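You operate a simulated robot arm through the tools that you are given. There is no shell and no other tool. Be economical: measure what you need, move in short steps, check, and stop when the job is done.

Carry out the task below with a simulated robot arm. There is one attempt and no reset: what you move stays moved.

TASK
Close down the horn stand: knob to soft, tone off, plug in its rest, grey horn on the bench.
Fine: in that order; the rest is the empty grey socket beside the yellow one.
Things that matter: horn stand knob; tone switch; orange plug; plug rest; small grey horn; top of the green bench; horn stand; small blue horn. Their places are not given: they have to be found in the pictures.

It is judged by the outcome, as a careful person would: the job done as asked, and still so three seconds after it is handed in. It fails if anything else is knocked over, pushed out of place, dropped, spilled or broken.

THE ROBOT
A 6-joint arm with a two-finger parallel gripper, fixed in place. Base frame: the origin is at the foot of the arm, x ahead of it, y to its left, z up; the work surface is at about z = 0. Lengths are in mm, angles in degrees, forces in N, time in s.
With the tool pointing down near the work surface it reaches from about 160 to 420 mm from the base axis. Its first joint turns from -66.0 to 66.0 degrees. Payload 1.57 kg.
Tool frame: the origin (TCP) lies between the finger pads and is the grasp point; the fingertips stand 30 mm ahead of it; z points along the fingers, y is the line along which they close. The gripper opens to 80 mm. The fingers are 17 mm wide and 12 mm thick; the gripper's body (40 by 82 mm) begins 80 mm behind the TCP.
Orientation is that of the tool frame in the base frame, as [roll, pitch, yaw] about the fixed x, y, z axes, in that order (R = Rz(yaw) Ry(pitch) Rx(roll)). With the fingers straight down and closing along the base's y, the tool's x points along the base's -x, its y along +y and its z along -z.

THE INTERFACE
- The arm moves only by the tool jog_arm. Its arguments are lists of equal length, an entry for each row: "gripper": the opening, from 0 (shut) to 1 (fully open); "xyz": the shift along the tool's x, y, z in mm, a list of three; "delta_rot": the turn, a rotation vector about the tool's x, y, z in degrees, a list of three. In form: {"gripper": [gripper, ...], "xyz": [[dx, dy, dz], ...], "delta_rot": [[ax, ay, az], ...]}. A call has 1 to 20 rows; each row shifts and turns the commanded pose from where the row before left it, along the tool's axes as they then stand. A row lasts 0.2 s, in which the tool goes at most 50 mm and 8.6 degrees; a call with a longer step from one row to the next is refused whole, and so is a gripper value outside its range. A pose out of reach is approached as far as the arm can. The call stops where the force on the tool passes 40 N (or 10 N more than at its start, if that is more) or the arm is blocked; 0.2 s more then pass. The fingers move at their own pace (about 153 mm/s each) and stop on an object; they squeeze with about 26 N. The grip force told is the motor's: it shows also when the fingers shut on nothing. Time passes only in rows, and 0.2 s behind the last, so rows that do not move let the fingers close. It gives the time, the measured TCP pose, the force on the tool (base axes), the opening and the grip force at its end, in the units of the frame above (readings bear some noise).
- Cameras (640 x 400 px; columns grow to the right, rows downward): "scene" is fixed at [-18.2, -335.6, 391]; the picture's right is [0.96, 0.29, 0.00], its down [0.25, -0.83, -0.50] and it looks along [-0.14, 0.48, -0.86] (base axes); focal length 214 px, centre (320, 200). "wrist" rides on the gripper at [-32, 0, -78] in the tool frame; the picture's right is [0.00, -1.00, 0.00], its down [0.97, 0.00, -0.24] and it looks along [0.24, 0.00, 0.97] (tool axes); focal length 218 px, centre (320, 200).
- snapshot(camera): a new picture of that camera. No time passes.
- pixel_to_xyz(camera, pixels): for up to 12 pixels [column, row] of the newest picture of that camera ("zoom" is the newest enlarged one), the place [x, y, z] in the base frame of the surface seen there, good to about 2 mm. No time passes.
- inspect(camera, box): a new picture of the part [left, top, right, bottom] of that camera's present view, enlarged. No time passes.
- hand_in(): hands the job in; it is judged then, once.

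Work in short steps. Measure before you move; look again where a grasp or a placing could have gone wrong, and mend it. You have 80 turns and 34 pictures in all, the two below and enlarged ones among them. Open the gripper and draw the arm clear of the work before you hand the job in, unless the task says otherwise; then end with one line.

The tools are called after "Call:" as a command line: name --argument value ..., lists and objects as JSON in quotes. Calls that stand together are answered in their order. jog_arm: Moves the arm, as the interface text tells. Its arguments: {"type":"object","properties":{"gripper":{"type":"array"},"xyz":{"type":"array"},"delta_rot":{"type":"array"}},"required":["gripper","xyz","delta_rot"]} The other tools are called the same way: snapshot (camera) takes a picture; pixel_to_xyz (camera, pixels) gives the place of the surface under pixels of a picture; inspect (camera, box) takes an enlarged picture of a part of a camera's view; hand_in () hands the job in.

At the start:

```text
time_s: 0.0
position: [178.5, 144.2, 277.1]
orientation: [-180.0, 0.0, 179.9]
force: [-0.7, -0.3, -0.8]
opening: 80.1
grip_force: 0.0
```

scene: 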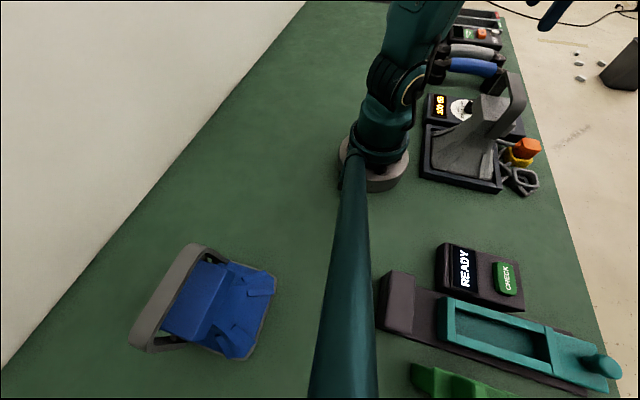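
wrist: 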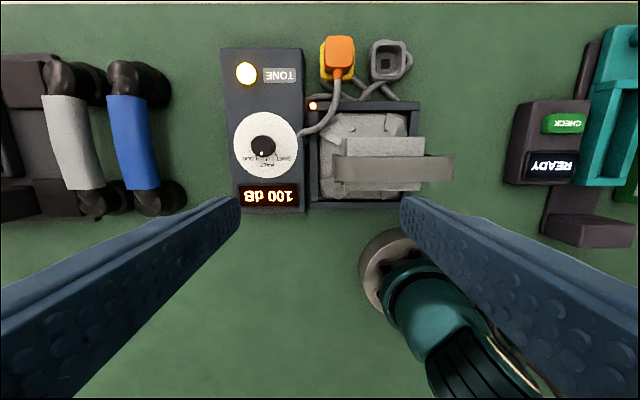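

The wrist view shows the stand: knob around (263,148), tone lamp (246,73), orange plug (340,55) and grey socket (390,60). I'll enlarge it and look at the scene side too.

Call:
inspect --camera "wrist" --box '[210, 20, 460, 220]'

Call:
inspect --camera "scene" --box '[400, 0, 580, 210]'

Call:
pixel_to_xyz --camera "wrist" --pixels '[[263, 148], [246, 73], [340, 48], [337, 73], [385, 65], [390, 170], [440, 170], [360, 130], [280, 110], [65, 140], [240, 150], [315, 195]]'

```text
2.00 times, centred on (335, 120) of wrist
```

zoom: 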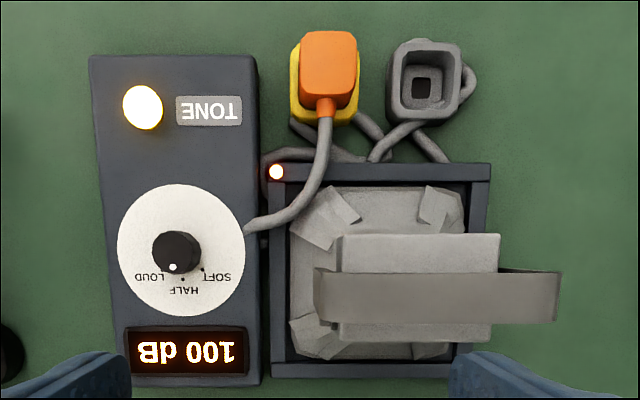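

```text
1.90 times, centred on (490, 105) of scene
```

zoom: 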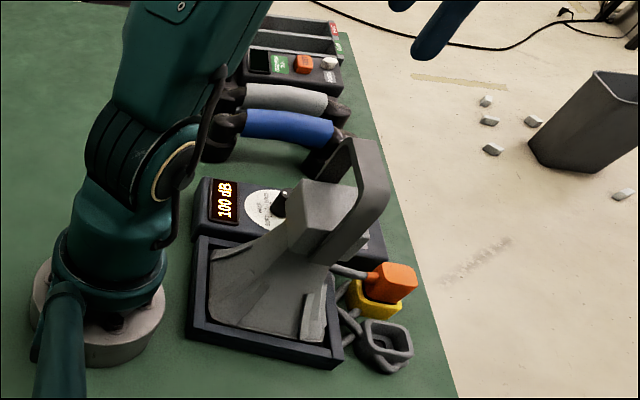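

```text
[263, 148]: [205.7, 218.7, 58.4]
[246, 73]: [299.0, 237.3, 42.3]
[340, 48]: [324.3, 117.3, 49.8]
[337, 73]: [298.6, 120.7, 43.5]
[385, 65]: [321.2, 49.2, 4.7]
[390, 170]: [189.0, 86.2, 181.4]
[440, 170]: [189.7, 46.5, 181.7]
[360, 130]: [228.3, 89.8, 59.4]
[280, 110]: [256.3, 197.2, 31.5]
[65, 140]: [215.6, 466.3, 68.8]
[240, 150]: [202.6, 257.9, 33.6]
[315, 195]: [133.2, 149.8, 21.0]
```

Knob top is at about (206,219,58), and the grey horn stands in its tray with a strap on top (z 181). I move over the knob for a close look.

Call:
jog_arm --gripper '[0.6, 0.6, 0.6, 0.6]' --xyz '[[-9, 25, 32], [-9, 25, 32], [-9, 25, 32], [0, 0, 0]]' --delta_rot '[[0, 0, 0], [0, 0, 0], [0, 0, 0], [0, 0, 0]]'

Call:
snapshot --camera "wrist"

```text
time_s: 1.0
position: [205.2, 219.0, 181.1]
orientation: [180.0, -0.1, 179.9]
force: [0.3, 0.5, 0.1]
opening: 47.9
grip_force: 0.0
```

```text
29 pictures are left
```

wrist: 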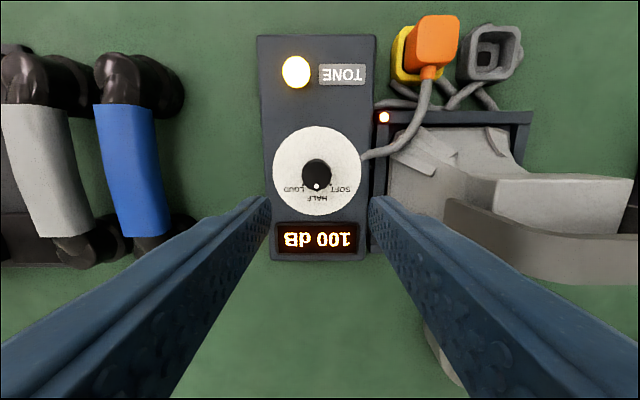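

Call:
inspect --camera "wrist" --box '[255, 115, 380, 225]'

Call:
pixel_to_xyz --camera "wrist" --pixels '[[317, 170], [317, 162], [317, 130], [317, 212], [274, 168], [361, 168], [296, 72], [317, 198], [302, 175], [332, 175]]'

```text
3.64 times, centred on (318, 170) of wrist
```

zoom: 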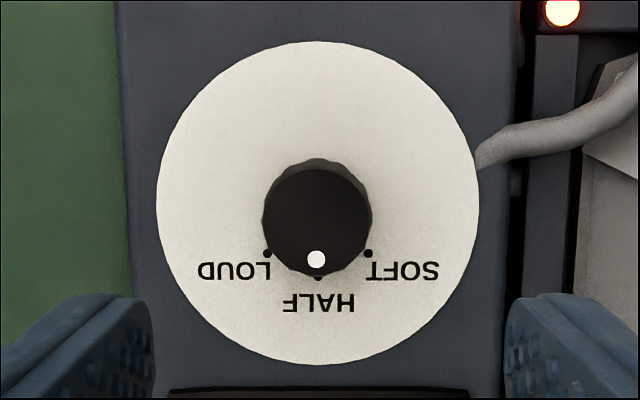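

```text
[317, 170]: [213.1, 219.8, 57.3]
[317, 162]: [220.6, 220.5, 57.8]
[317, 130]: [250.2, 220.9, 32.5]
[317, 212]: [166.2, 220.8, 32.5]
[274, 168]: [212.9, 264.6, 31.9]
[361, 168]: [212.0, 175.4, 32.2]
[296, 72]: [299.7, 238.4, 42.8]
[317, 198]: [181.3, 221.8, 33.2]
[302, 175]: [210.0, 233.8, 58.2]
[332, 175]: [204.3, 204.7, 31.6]
```

The pointer is at HALF (dot straight down in the picture); SOFT lies 45° away, toward base −y, which is a turn of −45° about tool z. Knob axis is at about (208.5,220). I go down around it and grip.

Call:
jog_arm --gripper '[0.6, 0.6, 0.6, 0.6, 0.4, 0.2, 0.2, 0.2]' --xyz '[[-3.3, 1, 40], [0, 0, 40], [0, 0, 31], [0, 0, 0], [0, 0, 0], [0, 0, 0], [0, 0, 0], [0, 0, 0]]' --delta_rot '[[0, 0, 0], [0, 0, 0], [0, 0, 0], [0, 0, 0], [0, 0, 0], [0, 0, 0], [0, 0, 0], [0, 0, 0]]'

```text
time_s: 2.8
position: [208.0, 222.1, 69.7]
orientation: [179.7, 0.0, 179.9]
force: [-0.8, 24.1, -20.1]
opening: 29.0
grip_force: 38.7
```

The grip holds at 29 mm, but with a 24 N side force toward +y, so I shift a little that way to centre.

Call:
jog_arm --gripper '[0.2, 0.2]' --xyz '[[0, 1.5, 0], [0, 0, 0]]' --delta_rot '[[0, 0, 0], [0, 0, 0]]'

```text
time_s: 3.4
position: [209.2, 221.7, 70.2]
orientation: [179.9, 0.1, 180.0]
force: [-1.2, 17.5, -23.3]
opening: 29.1
grip_force: 38.6
```

Call:
jog_arm --gripper '[0.2, 0.2]' --xyz '[[0, 1.5, 0], [0, 0, 0]]' --delta_rot '[[0, 0, 0], [0, 0, 0]]'

Call:
inspect --camera "wrist" --box '[240, 60, 400, 260]'

```text
time_s: 4.0
position: [208.7, 221.7, 71.2]
orientation: [-179.8, 0.1, 180.0]
force: [4.9, 5.8, -28.0]
opening: 29.1
grip_force: 39.5
```

```text
2.00 times, centred on (320, 160) of wrist
```

zoom: 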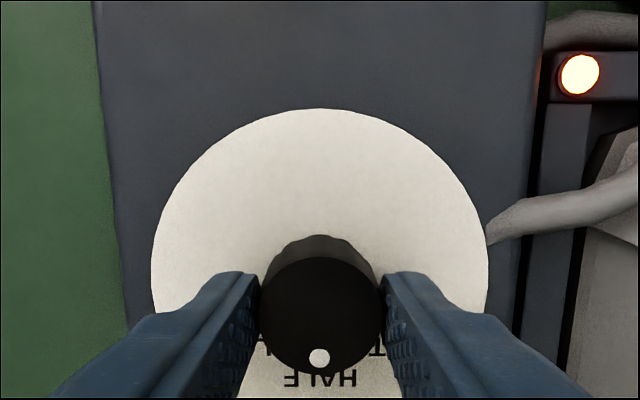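

Fingers straddle the knob well; I reopen and regrip at the centred place to shed the vertical load.

Call:
jog_arm --gripper '[0.5, 0.5, 0.3, 0.3, 0.3]' --xyz '[[0, 0, 0], [0, -1.5, 0], [0, 0, 0], [0, 0, 0], [0, 0, 0]]' --delta_rot '[[0, 0, 0], [0, 0, 0], [0, 0, 0], [0, 0, 0], [0, 0, 0]]'

```text
time_s: 5.2
position: [209.7, 221.9, 70.2]
orientation: [180.0, 0.1, 179.9]
force: [-2.8, 8.6, -0.6]
opening: 29.0
grip_force: 39.3
```

Clean grip now. I turn −45° about tool z.

Call:
jog_arm --gripper '[0.3, 0.3, 0.3, 0.3, 0.3, 0.3, 0.3, 0.3]' --xyz '[[0, 0, 0], [0, 0, 0], [0, 0, 0], [0, 0, 0], [0, 0, 0], [0, 0, 0], [0, 0, 0], [0, 0, 0]]' --delta_rot '[[0, 0, -6], [0, 0, -6], [0, 0, -6], [0, 0, -6], [0, 0, -6], [0, 0, -6], [0, 0, -6], [0, 0, -3]]'

Call:
snapshot --camera "wrist"

```text
time_s: 7.0
position: [208.2, 221.8, 69.8]
orientation: [180.0, 0.1, -135.0]
force: [9.4, 11.1, -19.8]
opening: 29.0
grip_force: 38.4
```

```text
26 pictures are left
```

wrist: 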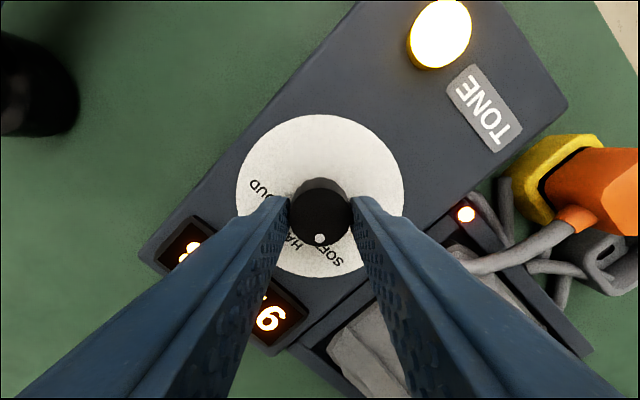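

The knob turned with the fingers. I release, rise straight up and check.

Call:
jog_arm --gripper '[0.6, 0.6, 0.6, 0.6, 0.6, 0.6]' --xyz '[[0, 0, 0], [0, 0, 0], [0, 0, -40], [0, 0, -40], [0, 0, -30], [0, 0, 0]]' --delta_rot '[[0, 0, 0], [0, 0, 0], [0, 0, 0], [0, 0, 0], [0, 0, 0], [0, 0, 0]]'

Call:
inspect --camera "wrist" --box '[200, 60, 440, 260]'

```text
time_s: 8.4
position: [207.0, 220.6, 180.5]
orientation: [-180.0, -0.1, -135.1]
force: [0.1, -0.2, 0.2]
opening: 48.1
grip_force: 0.1
```

```text
2.00 times, centred on (320, 160) of wrist
```

zoom: 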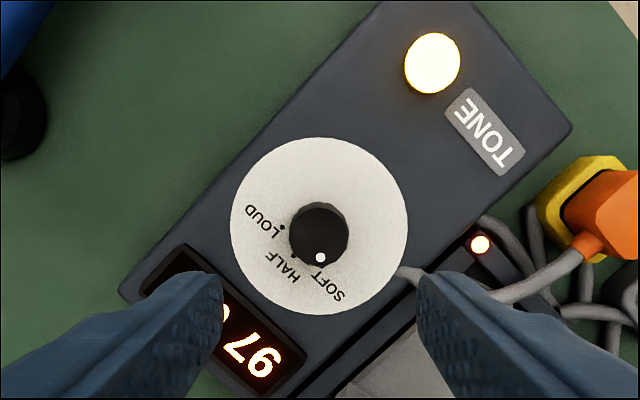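

The pointer now stands at SOFT (97 dB). Next I turn back, close the fingers and go over the tone button at (299.5,238,43).

Call:
jog_arm --gripper '[0, 0, 0, 0, 0, 0, 0, 0, 0, 0, 0]' --xyz '[[0, 0, 0], [0, 0, 0], [0, 0, 0], [0, 0, 0], [0, 0, 0], [0, 0, 0], [-31, 6, 0], [-31, 6, 0], [-30.5, 5.5, 0], [0, 0, 45], [0, 0, 40]]' --delta_rot '[[0, 0, 7.5], [0, 0, 7.5], [0, 0, 7.5], [0, 0, 7.5], [0, 0, 7.5], [0, 0, 7.5], [0, 0, 0], [0, 0, 0], [0, 0, 0], [0, 0, 0], [0, 0, 0]]'

Call:
snapshot --camera "wrist"

```text
time_s: 10.8
position: [296.8, 235.7, 93.8]
orientation: [180.0, 0.0, -180.0]
force: [0.2, 0.2, -0.6]
opening: 0.0
grip_force: 21.3
out of reach, approached as far as the arm can: row 9
```

```text
24 pictures are left
```

wrist: 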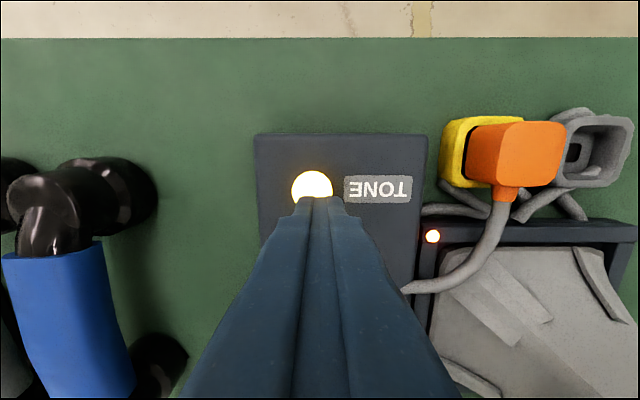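

I'm slightly short of the button; I correct by about 2.5 mm and press down, then rise.

Call:
jog_arm --gripper '[0, 0, 0, 0, 0]' --xyz '[[-2.5, 2.5, 0], [0, 0, 15], [0, 0, 4], [0, 0, 3], [0, 0, 2]]' --delta_rot '[[0, 0, 0], [0, 0, 0], [0, 0, 0], [0, 0, 0], [0, 0, 0]]'

Call:
snapshot --camera "wrist"

```text
time_s: 12.0
position: [298.8, 238.4, 69.9]
orientation: [179.9, -0.1, 179.9]
force: [-0.4, 0.5, 1.5]
opening: 0.0
grip_force: 21.2
```

```text
23 pictures are left
```

wrist: 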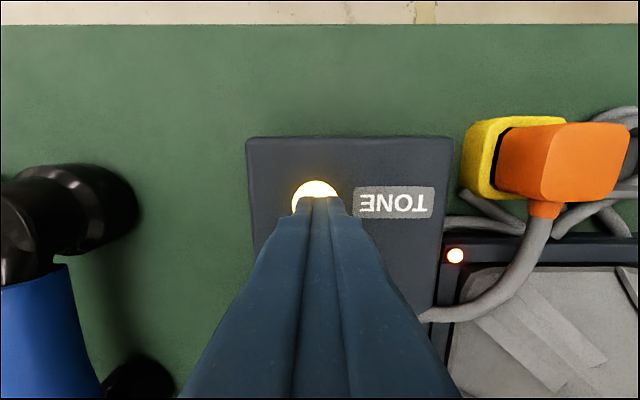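

Contact just begins (tips at about 40). I press a little more.

Call:
jog_arm --gripper '[0, 0]' --xyz '[[0, 0, 2], [0, 0, 1]]' --delta_rot '[[0, 0, 0], [0, 0, 0]]'

Call:
inspect --camera "wrist" --box '[230, 120, 480, 320]'

```text
time_s: 12.6
position: [300.6, 237.2, 66.7]
orientation: [-180.0, 0.0, 179.9]
force: [-0.8, 0.1, 3.8]
opening: 0.1
grip_force: 21.2
```

```text
2.00 times, centred on (355, 220) of wrist
```

zoom: 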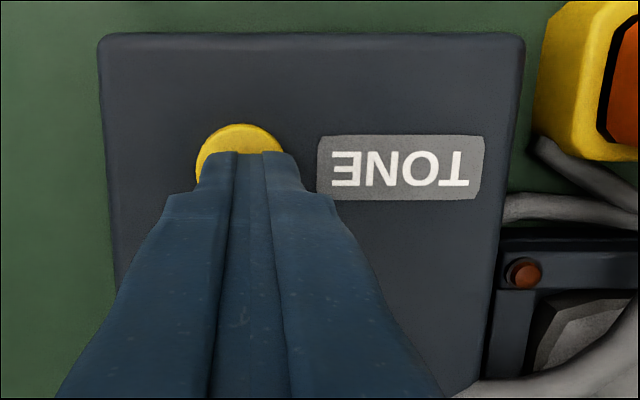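

The lamp went out. I rise to confirm that it stays off and move toward the plug.

Call:
jog_arm --gripper '[0, 0, 0, 0.4, 0.4, 0.4, 0.4, 0.4]' --xyz '[[0, 0, -40], [0, 0, -40], [0, 0, -25], [0, -40, 0], [0, -40, 0], [0, -40, 0], [0, -15, 0], [0, 0, 0]]' --delta_rot '[[0, 0, 0], [0, 0, 0], [0, 0, 0], [0, 0, 0], [0, 0, 0], [0, 0, 0], [0, 0, 0], [0, 0, 0]]'

Call:
snapshot --camera "wrist"

```text
time_s: 14.4
position: [299.5, 101.2, 171.9]
orientation: [-180.0, 0.0, -180.0]
force: [0.7, -0.8, 0.5]
opening: 32.0
grip_force: 0.1
```

```text
21 pictures are left
```

wrist: 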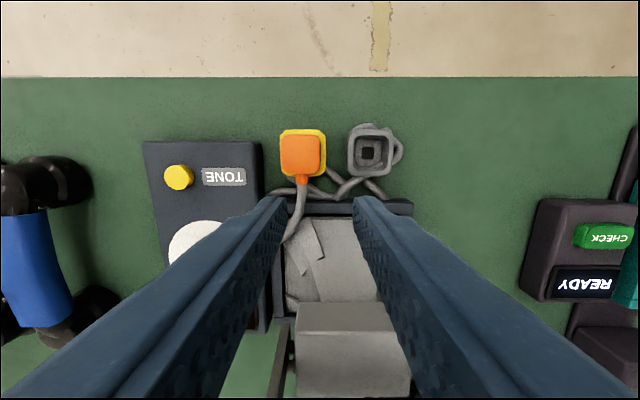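

Tone stays off. Now I measure the plug (300,155) and rest (371,155) in an enlargement.

Call:
inspect --camera "wrist" --box '[255, 110, 425, 220]'

Call:
pixel_to_xyz --camera "wrist" --pixels '[[284, 155], [300, 140], [300, 155], [316, 155], [300, 172], [323, 155], [352, 155], [387, 155], [371, 138], [371, 173], [367, 153], [303, 183]]'

```text
3.64 times, centred on (340, 165) of wrist
```

zoom: 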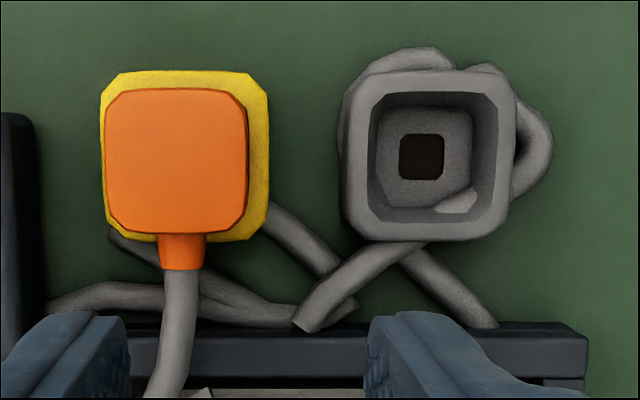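

```text
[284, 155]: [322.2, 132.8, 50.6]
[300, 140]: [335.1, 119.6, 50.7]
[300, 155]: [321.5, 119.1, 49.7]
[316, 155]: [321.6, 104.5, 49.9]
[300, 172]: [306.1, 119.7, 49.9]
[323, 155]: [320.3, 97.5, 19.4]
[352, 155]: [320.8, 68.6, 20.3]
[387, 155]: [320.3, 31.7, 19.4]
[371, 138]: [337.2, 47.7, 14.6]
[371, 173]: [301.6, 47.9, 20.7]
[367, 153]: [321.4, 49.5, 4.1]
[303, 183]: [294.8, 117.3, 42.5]
```

Plug centre is (321.5,118.7), top z 50; the rest's centre is at y≈49.4 with the same x and height as the yellow socket. I go partly down over the plug and check forearm clearance to the horn from the scene camera.

Call:
jog_arm --gripper '[0.75, 0.75, 0.75, 0.75]' --xyz '[[-22, 17.5, 0], [0, 0, 30], [0, 0, 32], [0, 0, 0]]' --delta_rot '[[0, 0, 0], [0, 0, 0], [0, 0, 0], [0, 0, 0]]'

Call:
snapshot --camera "scene"

Call:
snapshot --camera "wrist"

```text
time_s: 15.4
position: [322.0, 119.5, 108.1]
orientation: [179.9, 0.0, 179.8]
force: [-0.7, -0.1, -0.4]
opening: 60.1
grip_force: 0.2
```

```text
19 pictures are left
```

scene: 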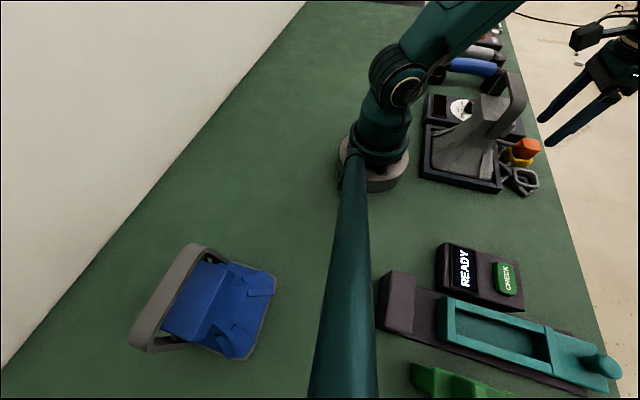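

```text
18 pictures are left
```

wrist: 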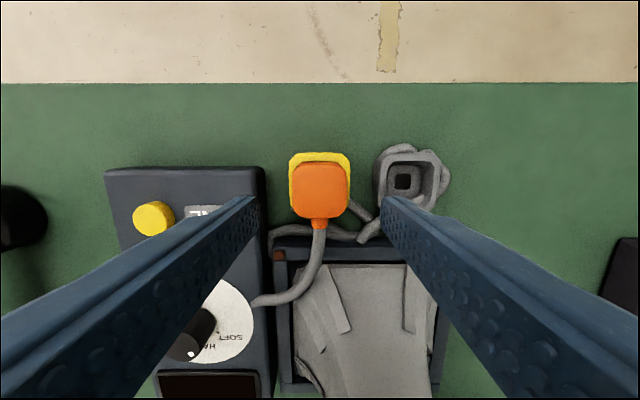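

The arm stays high over the horn, and the plug is centred between the fingers (320,190). I go down and grip.

Call:
jog_arm --gripper '[0.75, 0.75, 0.75, 0.75, 0.42, 0.3, 0.3, 0.3]' --xyz '[[0, -0.5, 25], [0, 0, 20], [0, 0, 8], [0, 0, 0], [0, 0, 0], [0, 0, 0], [0, 0, 0], [0, 0, 0]]' --delta_rot '[[0, 0, 0], [0, 0, 0], [0, 0, 0], [0, 0, 0], [0, 0, 0], [0, 0, 0], [0, 0, 0], [0, 0, 0]]'

```text
time_s: 17.2
position: [322.3, 120.2, 56.9]
orientation: [-180.0, 0.0, 179.9]
force: [-0.9, 0.2, -5.3]
opening: 34.9
grip_force: 26.0
```

Gripped at 35 mm with small forces. I lift the plug gently.

Call:
jog_arm --gripper '[0.3, 0.3, 0.3, 0.3, 0.3, 0.3]' --xyz '[[0, 0, -5], [0, 0, -8], [0, 0, -10], [0, 0, -12], [0, 0, -10], [0, 0, 0]]' --delta_rot '[[0, 0, 0], [0, 0, 0], [0, 0, 0], [0, 0, 0], [0, 0, 0], [0, 0, 0]]'

Call:
snapshot --camera "wrist"

Call:
inspect --camera "scene" --box '[420, 60, 600, 210]'

```text
time_s: 18.6
position: [322.1, 119.0, 102.3]
orientation: [-180.0, 0.0, 179.9]
force: [0.4, -0.3, -0.6]
opening: 34.9
grip_force: 25.9
```

```text
17 pictures are left
```

wrist: 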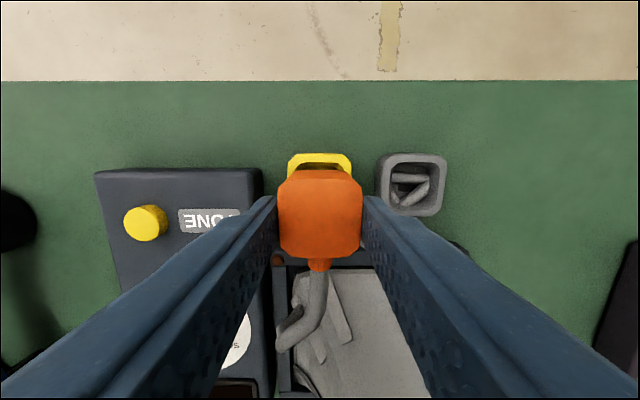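

```text
2.67 times, centred on (510, 135) of scene
```

zoom: 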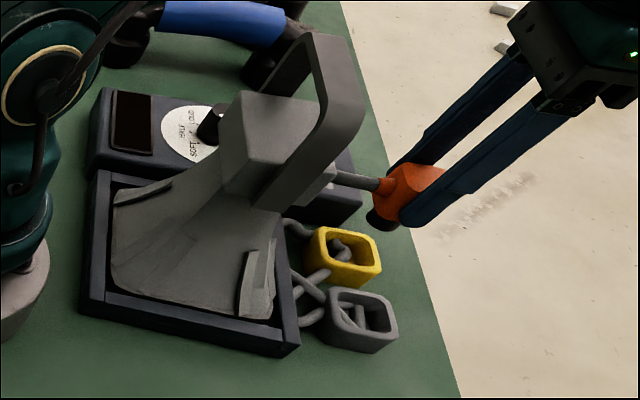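

The plug is free, and the cable has slack. I measure both sockets' rims again for the exact offset.

Call:
pixel_to_xyz --camera "wrist" --pixels '[[290, 165], [350, 165], [320, 156], [380, 165], [443, 165], [411, 156], [411, 211], [388, 190], [435, 190], [391, 185], [432, 185]]'

```text
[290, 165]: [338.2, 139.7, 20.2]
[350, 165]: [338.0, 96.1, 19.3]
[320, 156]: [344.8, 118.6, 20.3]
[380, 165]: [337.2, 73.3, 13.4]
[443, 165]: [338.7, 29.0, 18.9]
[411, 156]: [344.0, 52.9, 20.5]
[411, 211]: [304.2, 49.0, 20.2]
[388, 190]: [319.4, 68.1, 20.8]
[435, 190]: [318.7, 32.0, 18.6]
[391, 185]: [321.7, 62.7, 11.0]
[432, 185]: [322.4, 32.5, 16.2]
```

Call:
inspect --camera "wrist" --box '[270, 130, 470, 255]'

```text
3.20 times, centred on (370, 192) of wrist
```

zoom: 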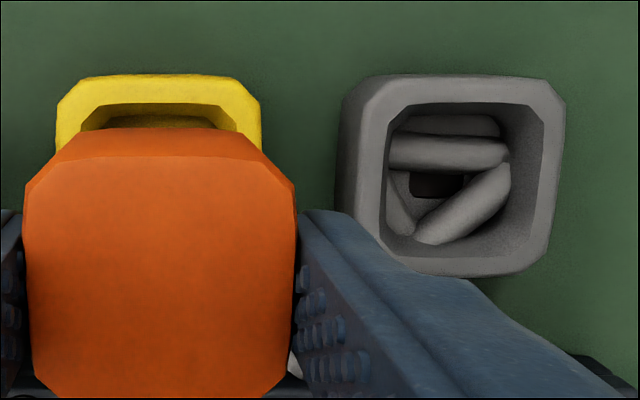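

The offset between sockets is about 69.5 mm in y. I carry the plug over and check before lowering.

Call:
jog_arm --gripper '[0.3, 0.3, 0.3, 0.3]' --xyz '[[0, -25, 0], [0, -25, 0], [0, -19.5, 0], [0, 0, 0]]' --delta_rot '[[0, 0, 0], [0, 0, 0], [0, 0, 0], [0, 0, 0]]'

Call:
inspect --camera "wrist" --box '[220, 130, 420, 255]'

```text
time_s: 19.6
position: [320.2, 50.2, 102.1]
orientation: [-180.0, 0.1, 179.9]
force: [0.0, -0.2, -0.4]
opening: 34.9
grip_force: 26.1
```

```text
3.20 times, centred on (320, 192) of wrist
```

zoom: 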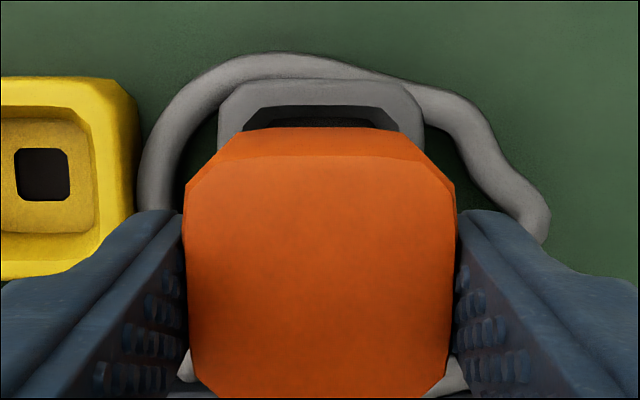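

The alignment matches the yellow socket case within about 1 mm; I correct 0.8 mm toward −x and 0.3 in y, then lower.

Call:
jog_arm --gripper '[0.3, 0.3, 0.3, 0.3, 0.3, 0.3, 0.3]' --xyz '[[0.8, -0.3, 0], [0, 0, 12], [0, 0, 10], [0, 0, 8], [0, 0, 6], [0, 0, 4], [0, 0, 3]]' --delta_rot '[[0, 0, 0], [0, 0, 0], [0, 0, 0], [0, 0, 0], [0, 0, 0], [0, 0, 0], [0, 0, 0]]'

```text
time_s: 21.2
position: [319.9, 49.6, 58.9]
orientation: [180.0, 0.0, 179.9]
force: [0.1, 0.7, -4.5]
opening: 35.0
grip_force: 26.3
```

Call:
jog_arm --gripper '[0.3, 0.3, 0.3]' --xyz '[[0, 0, 1], [0, 0, 1.5], [0, 0, 0]]' --delta_rot '[[0, 0, 0], [0, 0, 0], [0, 0, 0]]'

Call:
inspect --camera "wrist" --box '[220, 130, 420, 255]'

```text
time_s: 22.0
position: [320.7, 49.3, 56.7]
orientation: [180.0, 0.1, 179.9]
force: [-3.7, -0.7, 12.4]
opening: 35.4
grip_force: 26.4
```

```text
3.20 times, centred on (320, 192) of wrist
```

zoom: 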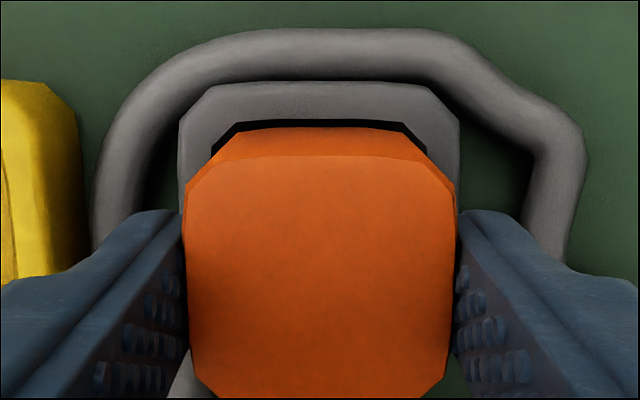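

Seated at the same height as in the yellow socket (56.7 against 56.9), with an upward push showing it's bottomed. I release and rise.

Call:
jog_arm --gripper '[0.58, 0.58, 0.58, 0.58, 0.58, 0.58, 0.58, 0.58]' --xyz '[[0, 0, 0], [0, 0, 0], [0, 0, -20], [0, 0, -30], [0, 0, -40], [0, 0, -40], [0, 0, -40], [0, 0, 0]]' --delta_rot '[[0, 0, 0], [0, 0, 0], [0, 0, 0], [0, 0, 0], [0, 0, 0], [0, 0, 0], [0, 0, 0], [0, 0, 0]]'

Call:
snapshot --camera "wrist"

Call:
inspect --camera "scene" --box '[420, 60, 600, 210]'

```text
time_s: 23.8
position: [320.8, 50.8, 226.1]
orientation: [-180.0, 0.0, 179.9]
force: [-0.1, -0.1, -0.1]
opening: 46.4
grip_force: 0.1
```

```text
12 pictures are left
```

wrist: 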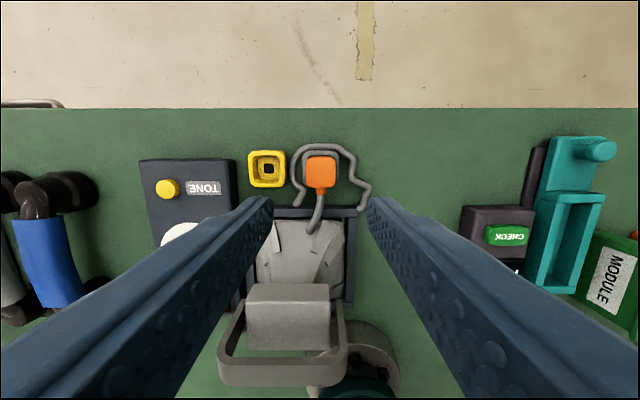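

```text
2.67 times, centred on (510, 135) of scene
```

zoom: 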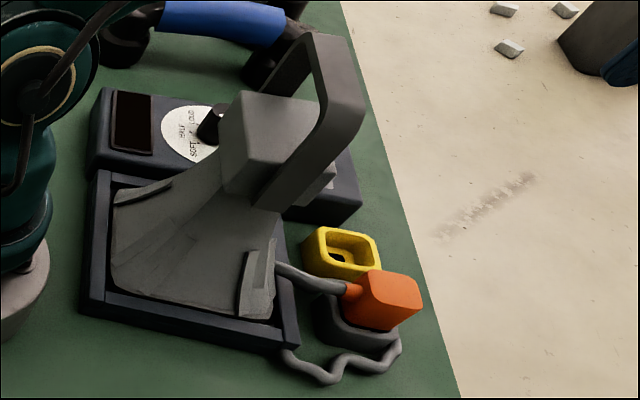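

The plug sits upright in its rest. Now I measure the horn, strap, tray and the free bench area toward the READY box.

Call:
pixel_to_xyz --camera "wrist" --pixels '[[288, 295], [288, 325], [288, 370], [252, 330], [327, 330], [225, 370], [343, 370], [352, 212], [462, 240], [345, 240], [520, 265], [262, 230]]'

Call:
pixel_to_xyz --camera "scene" --pixels '[[440, 245], [437, 285], [380, 280], [380, 325], [415, 170], [500, 190], [425, 215], [420, 128], [520, 230], [440, 130], [500, 205], [490, 245]]'

```text
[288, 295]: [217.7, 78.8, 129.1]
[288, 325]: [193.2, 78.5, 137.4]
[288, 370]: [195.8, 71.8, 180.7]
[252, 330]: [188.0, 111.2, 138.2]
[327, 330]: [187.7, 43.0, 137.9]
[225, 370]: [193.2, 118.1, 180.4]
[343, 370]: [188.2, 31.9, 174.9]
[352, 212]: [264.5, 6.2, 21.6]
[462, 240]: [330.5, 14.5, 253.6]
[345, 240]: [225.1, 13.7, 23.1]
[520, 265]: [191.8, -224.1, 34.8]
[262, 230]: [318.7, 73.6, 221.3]
```

```text
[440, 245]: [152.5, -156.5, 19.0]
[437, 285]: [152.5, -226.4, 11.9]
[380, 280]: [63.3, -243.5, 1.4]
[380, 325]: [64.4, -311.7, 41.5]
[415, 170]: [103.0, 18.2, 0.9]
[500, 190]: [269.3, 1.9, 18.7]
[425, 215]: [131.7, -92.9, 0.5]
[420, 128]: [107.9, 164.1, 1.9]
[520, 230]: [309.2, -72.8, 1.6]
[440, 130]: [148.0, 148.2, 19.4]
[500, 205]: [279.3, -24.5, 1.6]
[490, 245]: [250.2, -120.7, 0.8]
```

Call:
inspect --camera "scene" --box '[400, 120, 560, 320]'

```text
2.00 times, centred on (480, 220) of scene
```

zoom: 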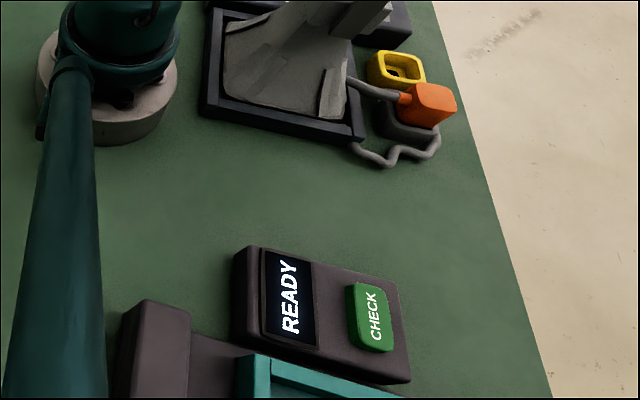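

Call:
pixel_to_xyz --camera "zoom" --pixels '[[245, 247], [330, 266], [395, 290], [245, 238], [320, 255], [203, 118], [360, 142], [225, 90], [320, 115], [225, 40], [130, 145], [175, 90]]'

```text
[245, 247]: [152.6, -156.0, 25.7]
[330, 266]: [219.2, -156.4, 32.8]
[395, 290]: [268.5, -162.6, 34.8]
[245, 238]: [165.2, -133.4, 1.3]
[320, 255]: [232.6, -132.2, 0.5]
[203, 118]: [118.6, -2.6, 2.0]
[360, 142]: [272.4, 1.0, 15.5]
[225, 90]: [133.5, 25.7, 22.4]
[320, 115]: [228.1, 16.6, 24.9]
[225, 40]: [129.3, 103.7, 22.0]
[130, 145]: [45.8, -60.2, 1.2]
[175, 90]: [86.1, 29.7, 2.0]
```

The gap between tray (y≈0) and READY box (y≈−156) is free bench and the horn mouth is about 134 mm wide, so y≈−78 fits. The strap bar is at x 180–201, y 30–123, top z 181. I go above it and turn the tool to close along x.

Call:
jog_arm --gripper '[0.6, 0.6, 0.6, 0.6, 0.6, 0.6, 0.6, 0.6, 0.6, 0.6, 0.6, 0.6, 0.6, 0.6, 0.6, 0.6, 0.6]' --xyz '[[0, 0, -25], [43.4, 9, 0], [43.4, 9, 0], [43.4, 9, 0], [0, 0, 0], [0, 0, 0], [0, 0, 0], [0, 0, 0], [0, 0, 0], [0, 0, 0], [0, 0, 0], [0, 0, 0], [0, 0, 0], [0, 0, 0], [0, 0, 0], [0, 0, 0], [0, 0, 0]]' --delta_rot '[[0, 0, 0], [0, 0, 0], [0, 0, 0], [0, 0, 0], [0, 0, -7.5], [0, 0, -7.5], [0, 0, -7.5], [0, 0, -7.5], [0, 0, -7.5], [0, 0, -7.5], [0, 0, -7.5], [0, 0, -7.5], [0, 0, -7.5], [0, 0, -7.5], [0, 0, -7.5], [0, 0, -7.5], [0, 0, 0]]'

Call:
snapshot --camera "wrist"

```text
time_s: 27.4
position: [191.4, 76.8, 250.8]
orientation: [179.9, 0.0, -90.0]
force: [0.2, 1.1, -0.2]
opening: 48.2
grip_force: 0.1
```

```text
9 pictures are left
```

wrist: 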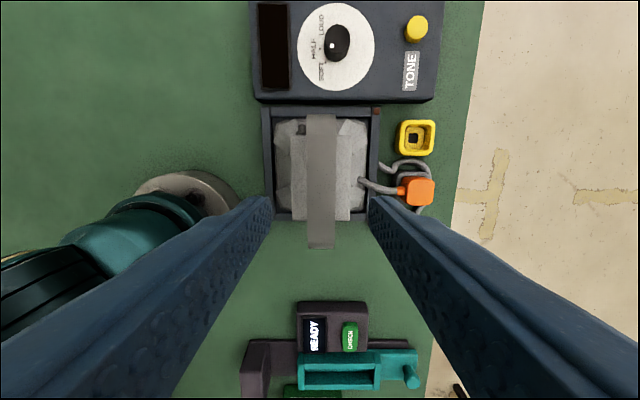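

Call:
inspect --camera "wrist" --box '[250, 90, 450, 260]'

Call:
pixel_to_xyz --camera "wrist" --pixels '[[309, 150], [333, 150], [321, 118], [321, 244], [360, 182], [276, 150], [366, 150], [295, 190], [350, 190], [320, 105], [320, 222], [345, 127]]'

```text
2.35 times, centred on (350, 175) of wrist
```

zoom: 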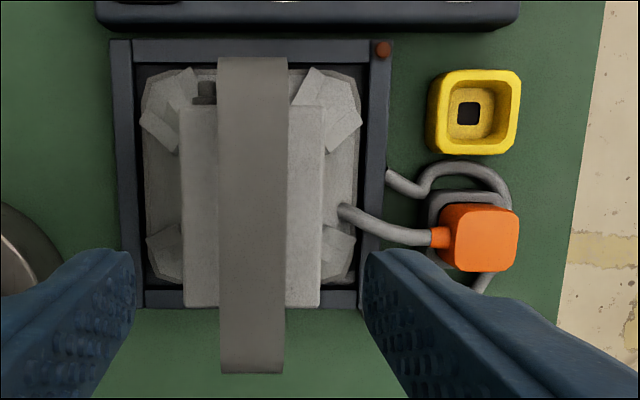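

```text
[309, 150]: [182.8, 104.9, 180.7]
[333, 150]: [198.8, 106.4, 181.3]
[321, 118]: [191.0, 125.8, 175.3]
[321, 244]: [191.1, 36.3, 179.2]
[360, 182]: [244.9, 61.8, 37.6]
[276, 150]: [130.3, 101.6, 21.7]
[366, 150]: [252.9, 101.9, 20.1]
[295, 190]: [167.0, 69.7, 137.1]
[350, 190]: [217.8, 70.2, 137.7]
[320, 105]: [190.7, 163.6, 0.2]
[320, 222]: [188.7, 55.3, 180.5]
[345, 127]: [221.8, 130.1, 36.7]
```

The bar (x 182–199, centre 191, y≈78) lies centred between the fingers, and the box top below is at z 138. I go down to z 178 and grip.

Call:
jog_arm --gripper '[0.6, 0.6, 0.6, 0.6, 0.3, 0.1, 0.1, 0.1, 0.1]' --xyz '[[-1, 0, 30], [0, 0, 30], [0, 0, 13], [0, 0, 0], [0, 0, 0], [0, 0, 0], [0, 0, 0], [0, 0, 0], [0, 0, 0]]' --delta_rot '[[0, 0, 0], [0, 0, 0], [0, 0, 0], [0, 0, 0], [0, 0, 0], [0, 0, 0], [0, 0, 0], [0, 0, 0], [0, 0, 0]]'

```text
time_s: 29.4
position: [191.5, 78.8, 177.7]
orientation: [-179.9, 0.0, -90.1]
force: [1.3, -0.2, 6.3]
opening: 19.7
grip_force: 26.0
```

Gripped at 19.7 mm. I lift a little to test the hold.

Call:
jog_arm --gripper '[0, 0, 0, 0, 0]' --xyz '[[0, 0, 0], [0, 0, -4], [0, 0, -6], [0, 0, -8], [0, 0, 0]]' --delta_rot '[[0, 0, 0], [0, 0, 0], [0, 0, 0], [0, 0, 0], [0, 0, 0]]'

Call:
inspect --camera "scene" --box '[400, 60, 580, 210]'

```text
time_s: 30.6
position: [191.8, 77.4, 194.9]
orientation: [-180.0, 0.1, -90.1]
force: [-0.4, -0.3, -4.2]
opening: 19.8
grip_force: 26.6
```

```text
2.67 times, centred on (490, 135) of scene
```

zoom: 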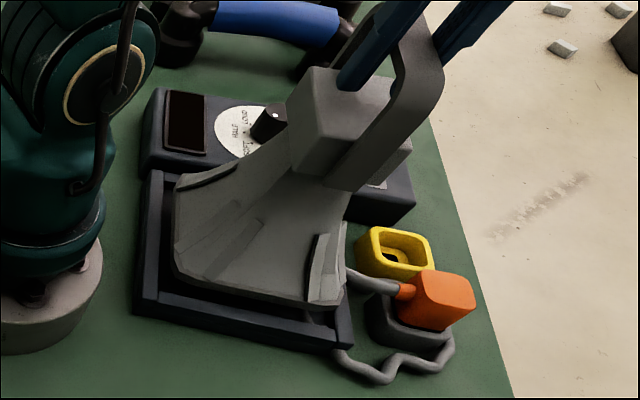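

It lifts level with 4 N. I raise it clear of the tray and carry it 155 mm toward −y over the free bench.

Call:
jog_arm --gripper '[0, 0, 0, 0, 0, 0, 0, 0, 0, 0, 0, 0, 0, 0]' --xyz '[[0, 0, -12], [0, 0, -14], [0, 0, -12], [10, 0, 0], [18, 0, 0], [18, 0, 0], [18, 0, 0], [18, 0, 0], [18, 0, 0], [18, 0, 0], [18, 0, 0], [12, 0, 0], [7, 0, 0], [0, 0, 0]]' --delta_rot '[[0, 0, 0], [0, 0, 0], [0, 0, 0], [0, 0, 0], [0, 0, 0], [0, 0, 0], [0, 0, 0], [0, 0, 0], [0, 0, 0], [0, 0, 0], [0, 0, 0], [0, 0, 0], [0, 0, 0], [0, 0, 0]]'

Call:
snapshot --camera "wrist"

Call:
snapshot --camera "scene"

```text
time_s: 33.6
position: [191.3, -77.6, 233.1]
orientation: [179.9, 0.0, -90.0]
force: [0.4, 0.2, -4.0]
opening: 19.9
grip_force: 25.9
```

```text
6 pictures are left
```

wrist: 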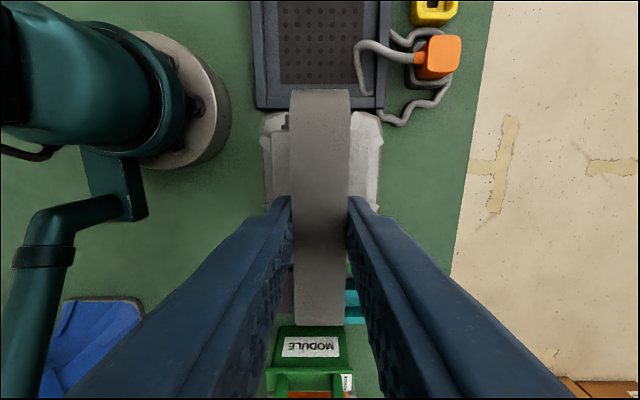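

```text
5 pictures are left
```

scene: 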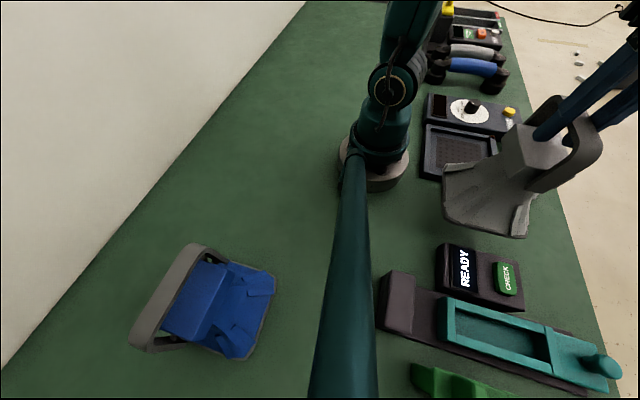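

The horn hangs level over the gap. I measure its rim edges to fix the final y and the drop.

Call:
pixel_to_xyz --camera "scene" --pixels '[[450, 217], [480, 226], [521, 235], [444, 172], [446, 212]]'

Call:
pixel_to_xyz --camera "wrist" --pixels '[[280, 115], [365, 116], [265, 140], [380, 140], [275, 106]]'

```text
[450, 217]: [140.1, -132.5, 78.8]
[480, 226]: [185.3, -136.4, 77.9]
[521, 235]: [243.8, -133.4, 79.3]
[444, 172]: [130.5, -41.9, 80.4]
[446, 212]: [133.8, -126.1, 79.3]
```

```text
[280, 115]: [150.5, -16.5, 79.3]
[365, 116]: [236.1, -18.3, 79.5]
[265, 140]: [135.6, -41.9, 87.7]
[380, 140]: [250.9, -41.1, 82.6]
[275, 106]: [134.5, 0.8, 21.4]
```

Rim spans y −138…−15, clear of tray (0) and READY box (−156), with the bottom at z≈77. I lower 60 mm, then feel for the bench.

Call:
jog_arm --gripper '[0, 0, 0, 0, 0, 0, 0]' --xyz '[[1.5, 0, 10], [0, 0, 15], [0, 0, 15], [0, 0, 10], [0, 0, 6], [0, 0, 4], [0, 0, 0]]' --delta_rot '[[0, 0, 0], [0, 0, 0], [0, 0, 0], [0, 0, 0], [0, 0, 0], [0, 0, 0], [0, 0, 0]]'

Call:
jog_arm --gripper '[0, 0, 0]' --xyz '[[0, 0, 2], [0, 0, 2], [0, 0, 0]]' --delta_rot '[[0, 0, 0], [0, 0, 0], [0, 0, 0]]'

```text
time_s: 35.2
position: [189.3, -77.7, 174.2]
orientation: [179.9, -0.1, -90.0]
force: [0.1, 0.3, -4.2]
opening: 19.9
grip_force: 25.6
```

```text
time_s: 36.0
position: [191.5, -78.9, 170.4]
orientation: [-180.0, 0.0, -90.1]
force: [0.0, -0.8, -3.4]
opening: 19.7
grip_force: 25.5
```

Call:
jog_arm --gripper '[0, 0, 0]' --xyz '[[0, 0, 2], [0, 0, 1], [0, 0, 0]]' --delta_rot '[[0, 0, 0], [0, 0, 0], [0, 0, 0]]'

Call:
inspect --camera "scene" --box '[400, 90, 600, 260]'

```text
time_s: 36.8
position: [191.8, -78.3, 167.7]
orientation: [180.0, -0.1, -90.0]
force: [-0.6, -0.3, -3.4]
opening: 19.8
grip_force: 26.3
```

```text
2.35 times, centred on (500, 175) of scene
```

zoom: 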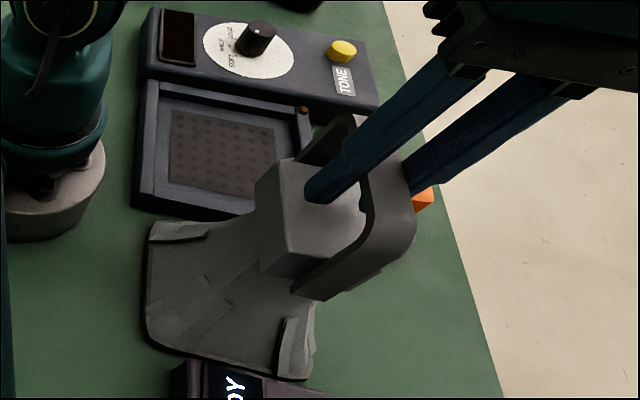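

Call:
pixel_to_xyz --camera "zoom" --pixels '[[165, 338], [235, 364], [300, 376], [148, 300], [142, 300], [185, 368], [290, 388]]'

Call:
jog_arm --gripper '[0, 0, 0]' --xyz '[[0, 0, 1.5], [0, 0, 1.5], [0, 0, 0]]' --delta_rot '[[0, 0, 0], [0, 0, 0], [0, 0, 0]]'

```text
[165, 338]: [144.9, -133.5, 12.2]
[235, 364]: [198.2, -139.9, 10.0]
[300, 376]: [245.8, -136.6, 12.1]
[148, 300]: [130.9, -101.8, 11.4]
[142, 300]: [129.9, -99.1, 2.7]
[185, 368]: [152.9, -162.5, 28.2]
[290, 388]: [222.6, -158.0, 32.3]
```

```text
time_s: 37.5
position: [191.9, -77.8, 166.0]
orientation: [-179.6, -0.1, -90.1]
force: [0.0, 2.0, 4.4]
opening: 19.7
grip_force: 26.4
stopped in row 3: the force on the tool passed its limit (the readings are from after the stop); the commanded pose is now the measured one
```

The bench is reached (force flipped to push up). I open and rise straight up.

Call:
jog_arm --gripper '[0.35, 0.55, 0.55, 0.55, 0.55, 0.55, 0.55, 0.55]' --xyz '[[0, 0, 0], [0, 0, 0], [0, 0, 0], [0, 0, -15], [0, 0, -30], [0, 0, -35], [0, 0, -30], [0, 0, 0]]' --delta_rot '[[0, 0, 0], [0, 0, 0], [0, 0, 0], [0, 0, 0], [0, 0, 0], [0, 0, 0], [0, 0, 0], [0, 0, 0]]'

Call:
snapshot --camera "scene"

Call:
snapshot --camera "wrist"

```text
time_s: 39.3
position: [191.4, -77.4, 276.9]
orientation: [-179.6, 0.0, -90.1]
force: [0.7, 0.0, -0.8]
opening: 44.2
grip_force: 0.1
```

```text
3 pictures are left
```

scene: 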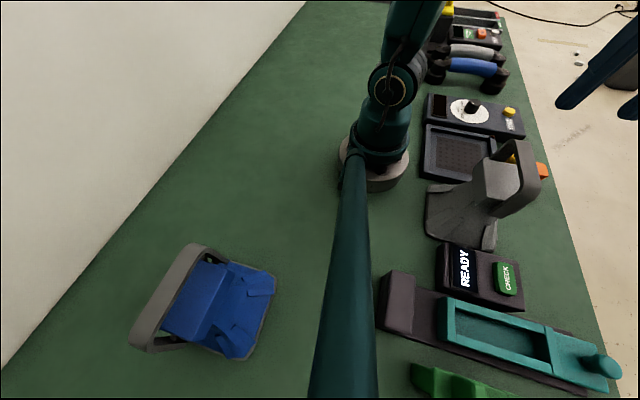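

```text
2 pictures are left
```

wrist: 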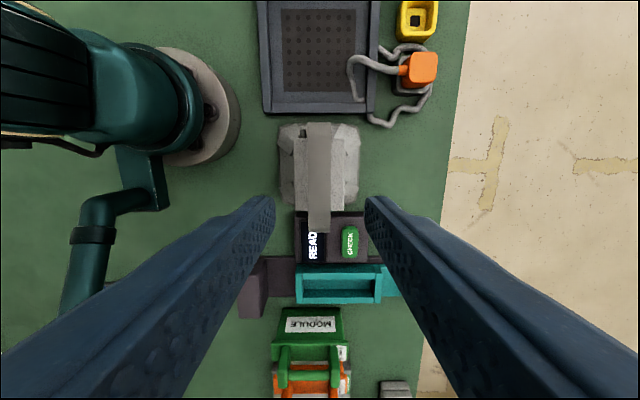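

The horn stands on the bench between tray and READY box, and nothing else moved. I open fully, draw up a little and recheck the knob.

Call:
jog_arm --gripper '[1, 1, 1]' --xyz '[[0, 0, -20], [-25, 0, 0], [-25, 0, 0]]' --delta_rot '[[0, 0, 0], [0, 0, 0], [0, 0, 0]]'

Call:
inspect --camera "scene" --box '[410, 80, 560, 260]'

```text
time_s: 40.1
position: [191.4, -27.6, 295.3]
orientation: [-179.7, 0.0, -90.2]
force: [-0.1, -0.3, 0.5]
opening: 80.1
grip_force: 0.0
```

```text
2.22 times, centred on (485, 170) of scene
```

zoom: 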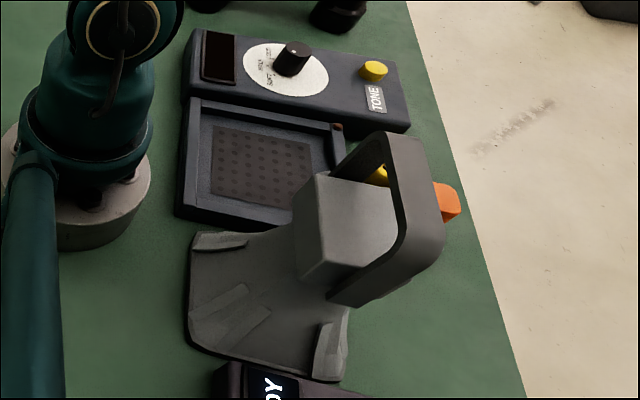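

I use the last picture to check the knob's pointer closely.

Call:
inspect --camera "scene" --box '[450, 90, 500, 130]'

```text
10.00 times, centred on (475, 110) of scene
```

zoom: 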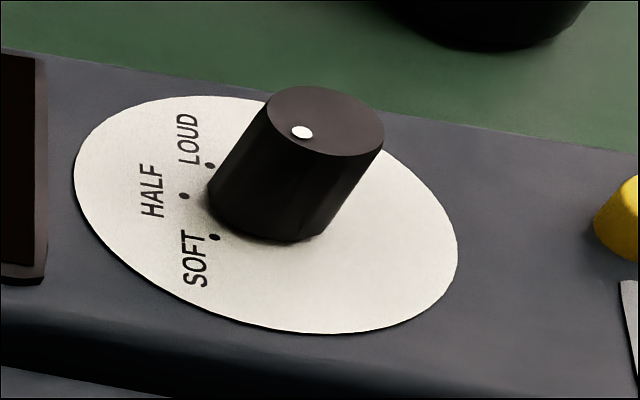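

The pointer is at SOFT, tone is off, the plug is in its rest and the horn is on the bench, so I hand in.

Call:
hand_in

```text
The job is handed in.
```

The horn stand is closed down in the order asked: knob at SOFT, tone off, orange plug in the grey rest, and grey horn standing on the bench between its tray and the READY box.
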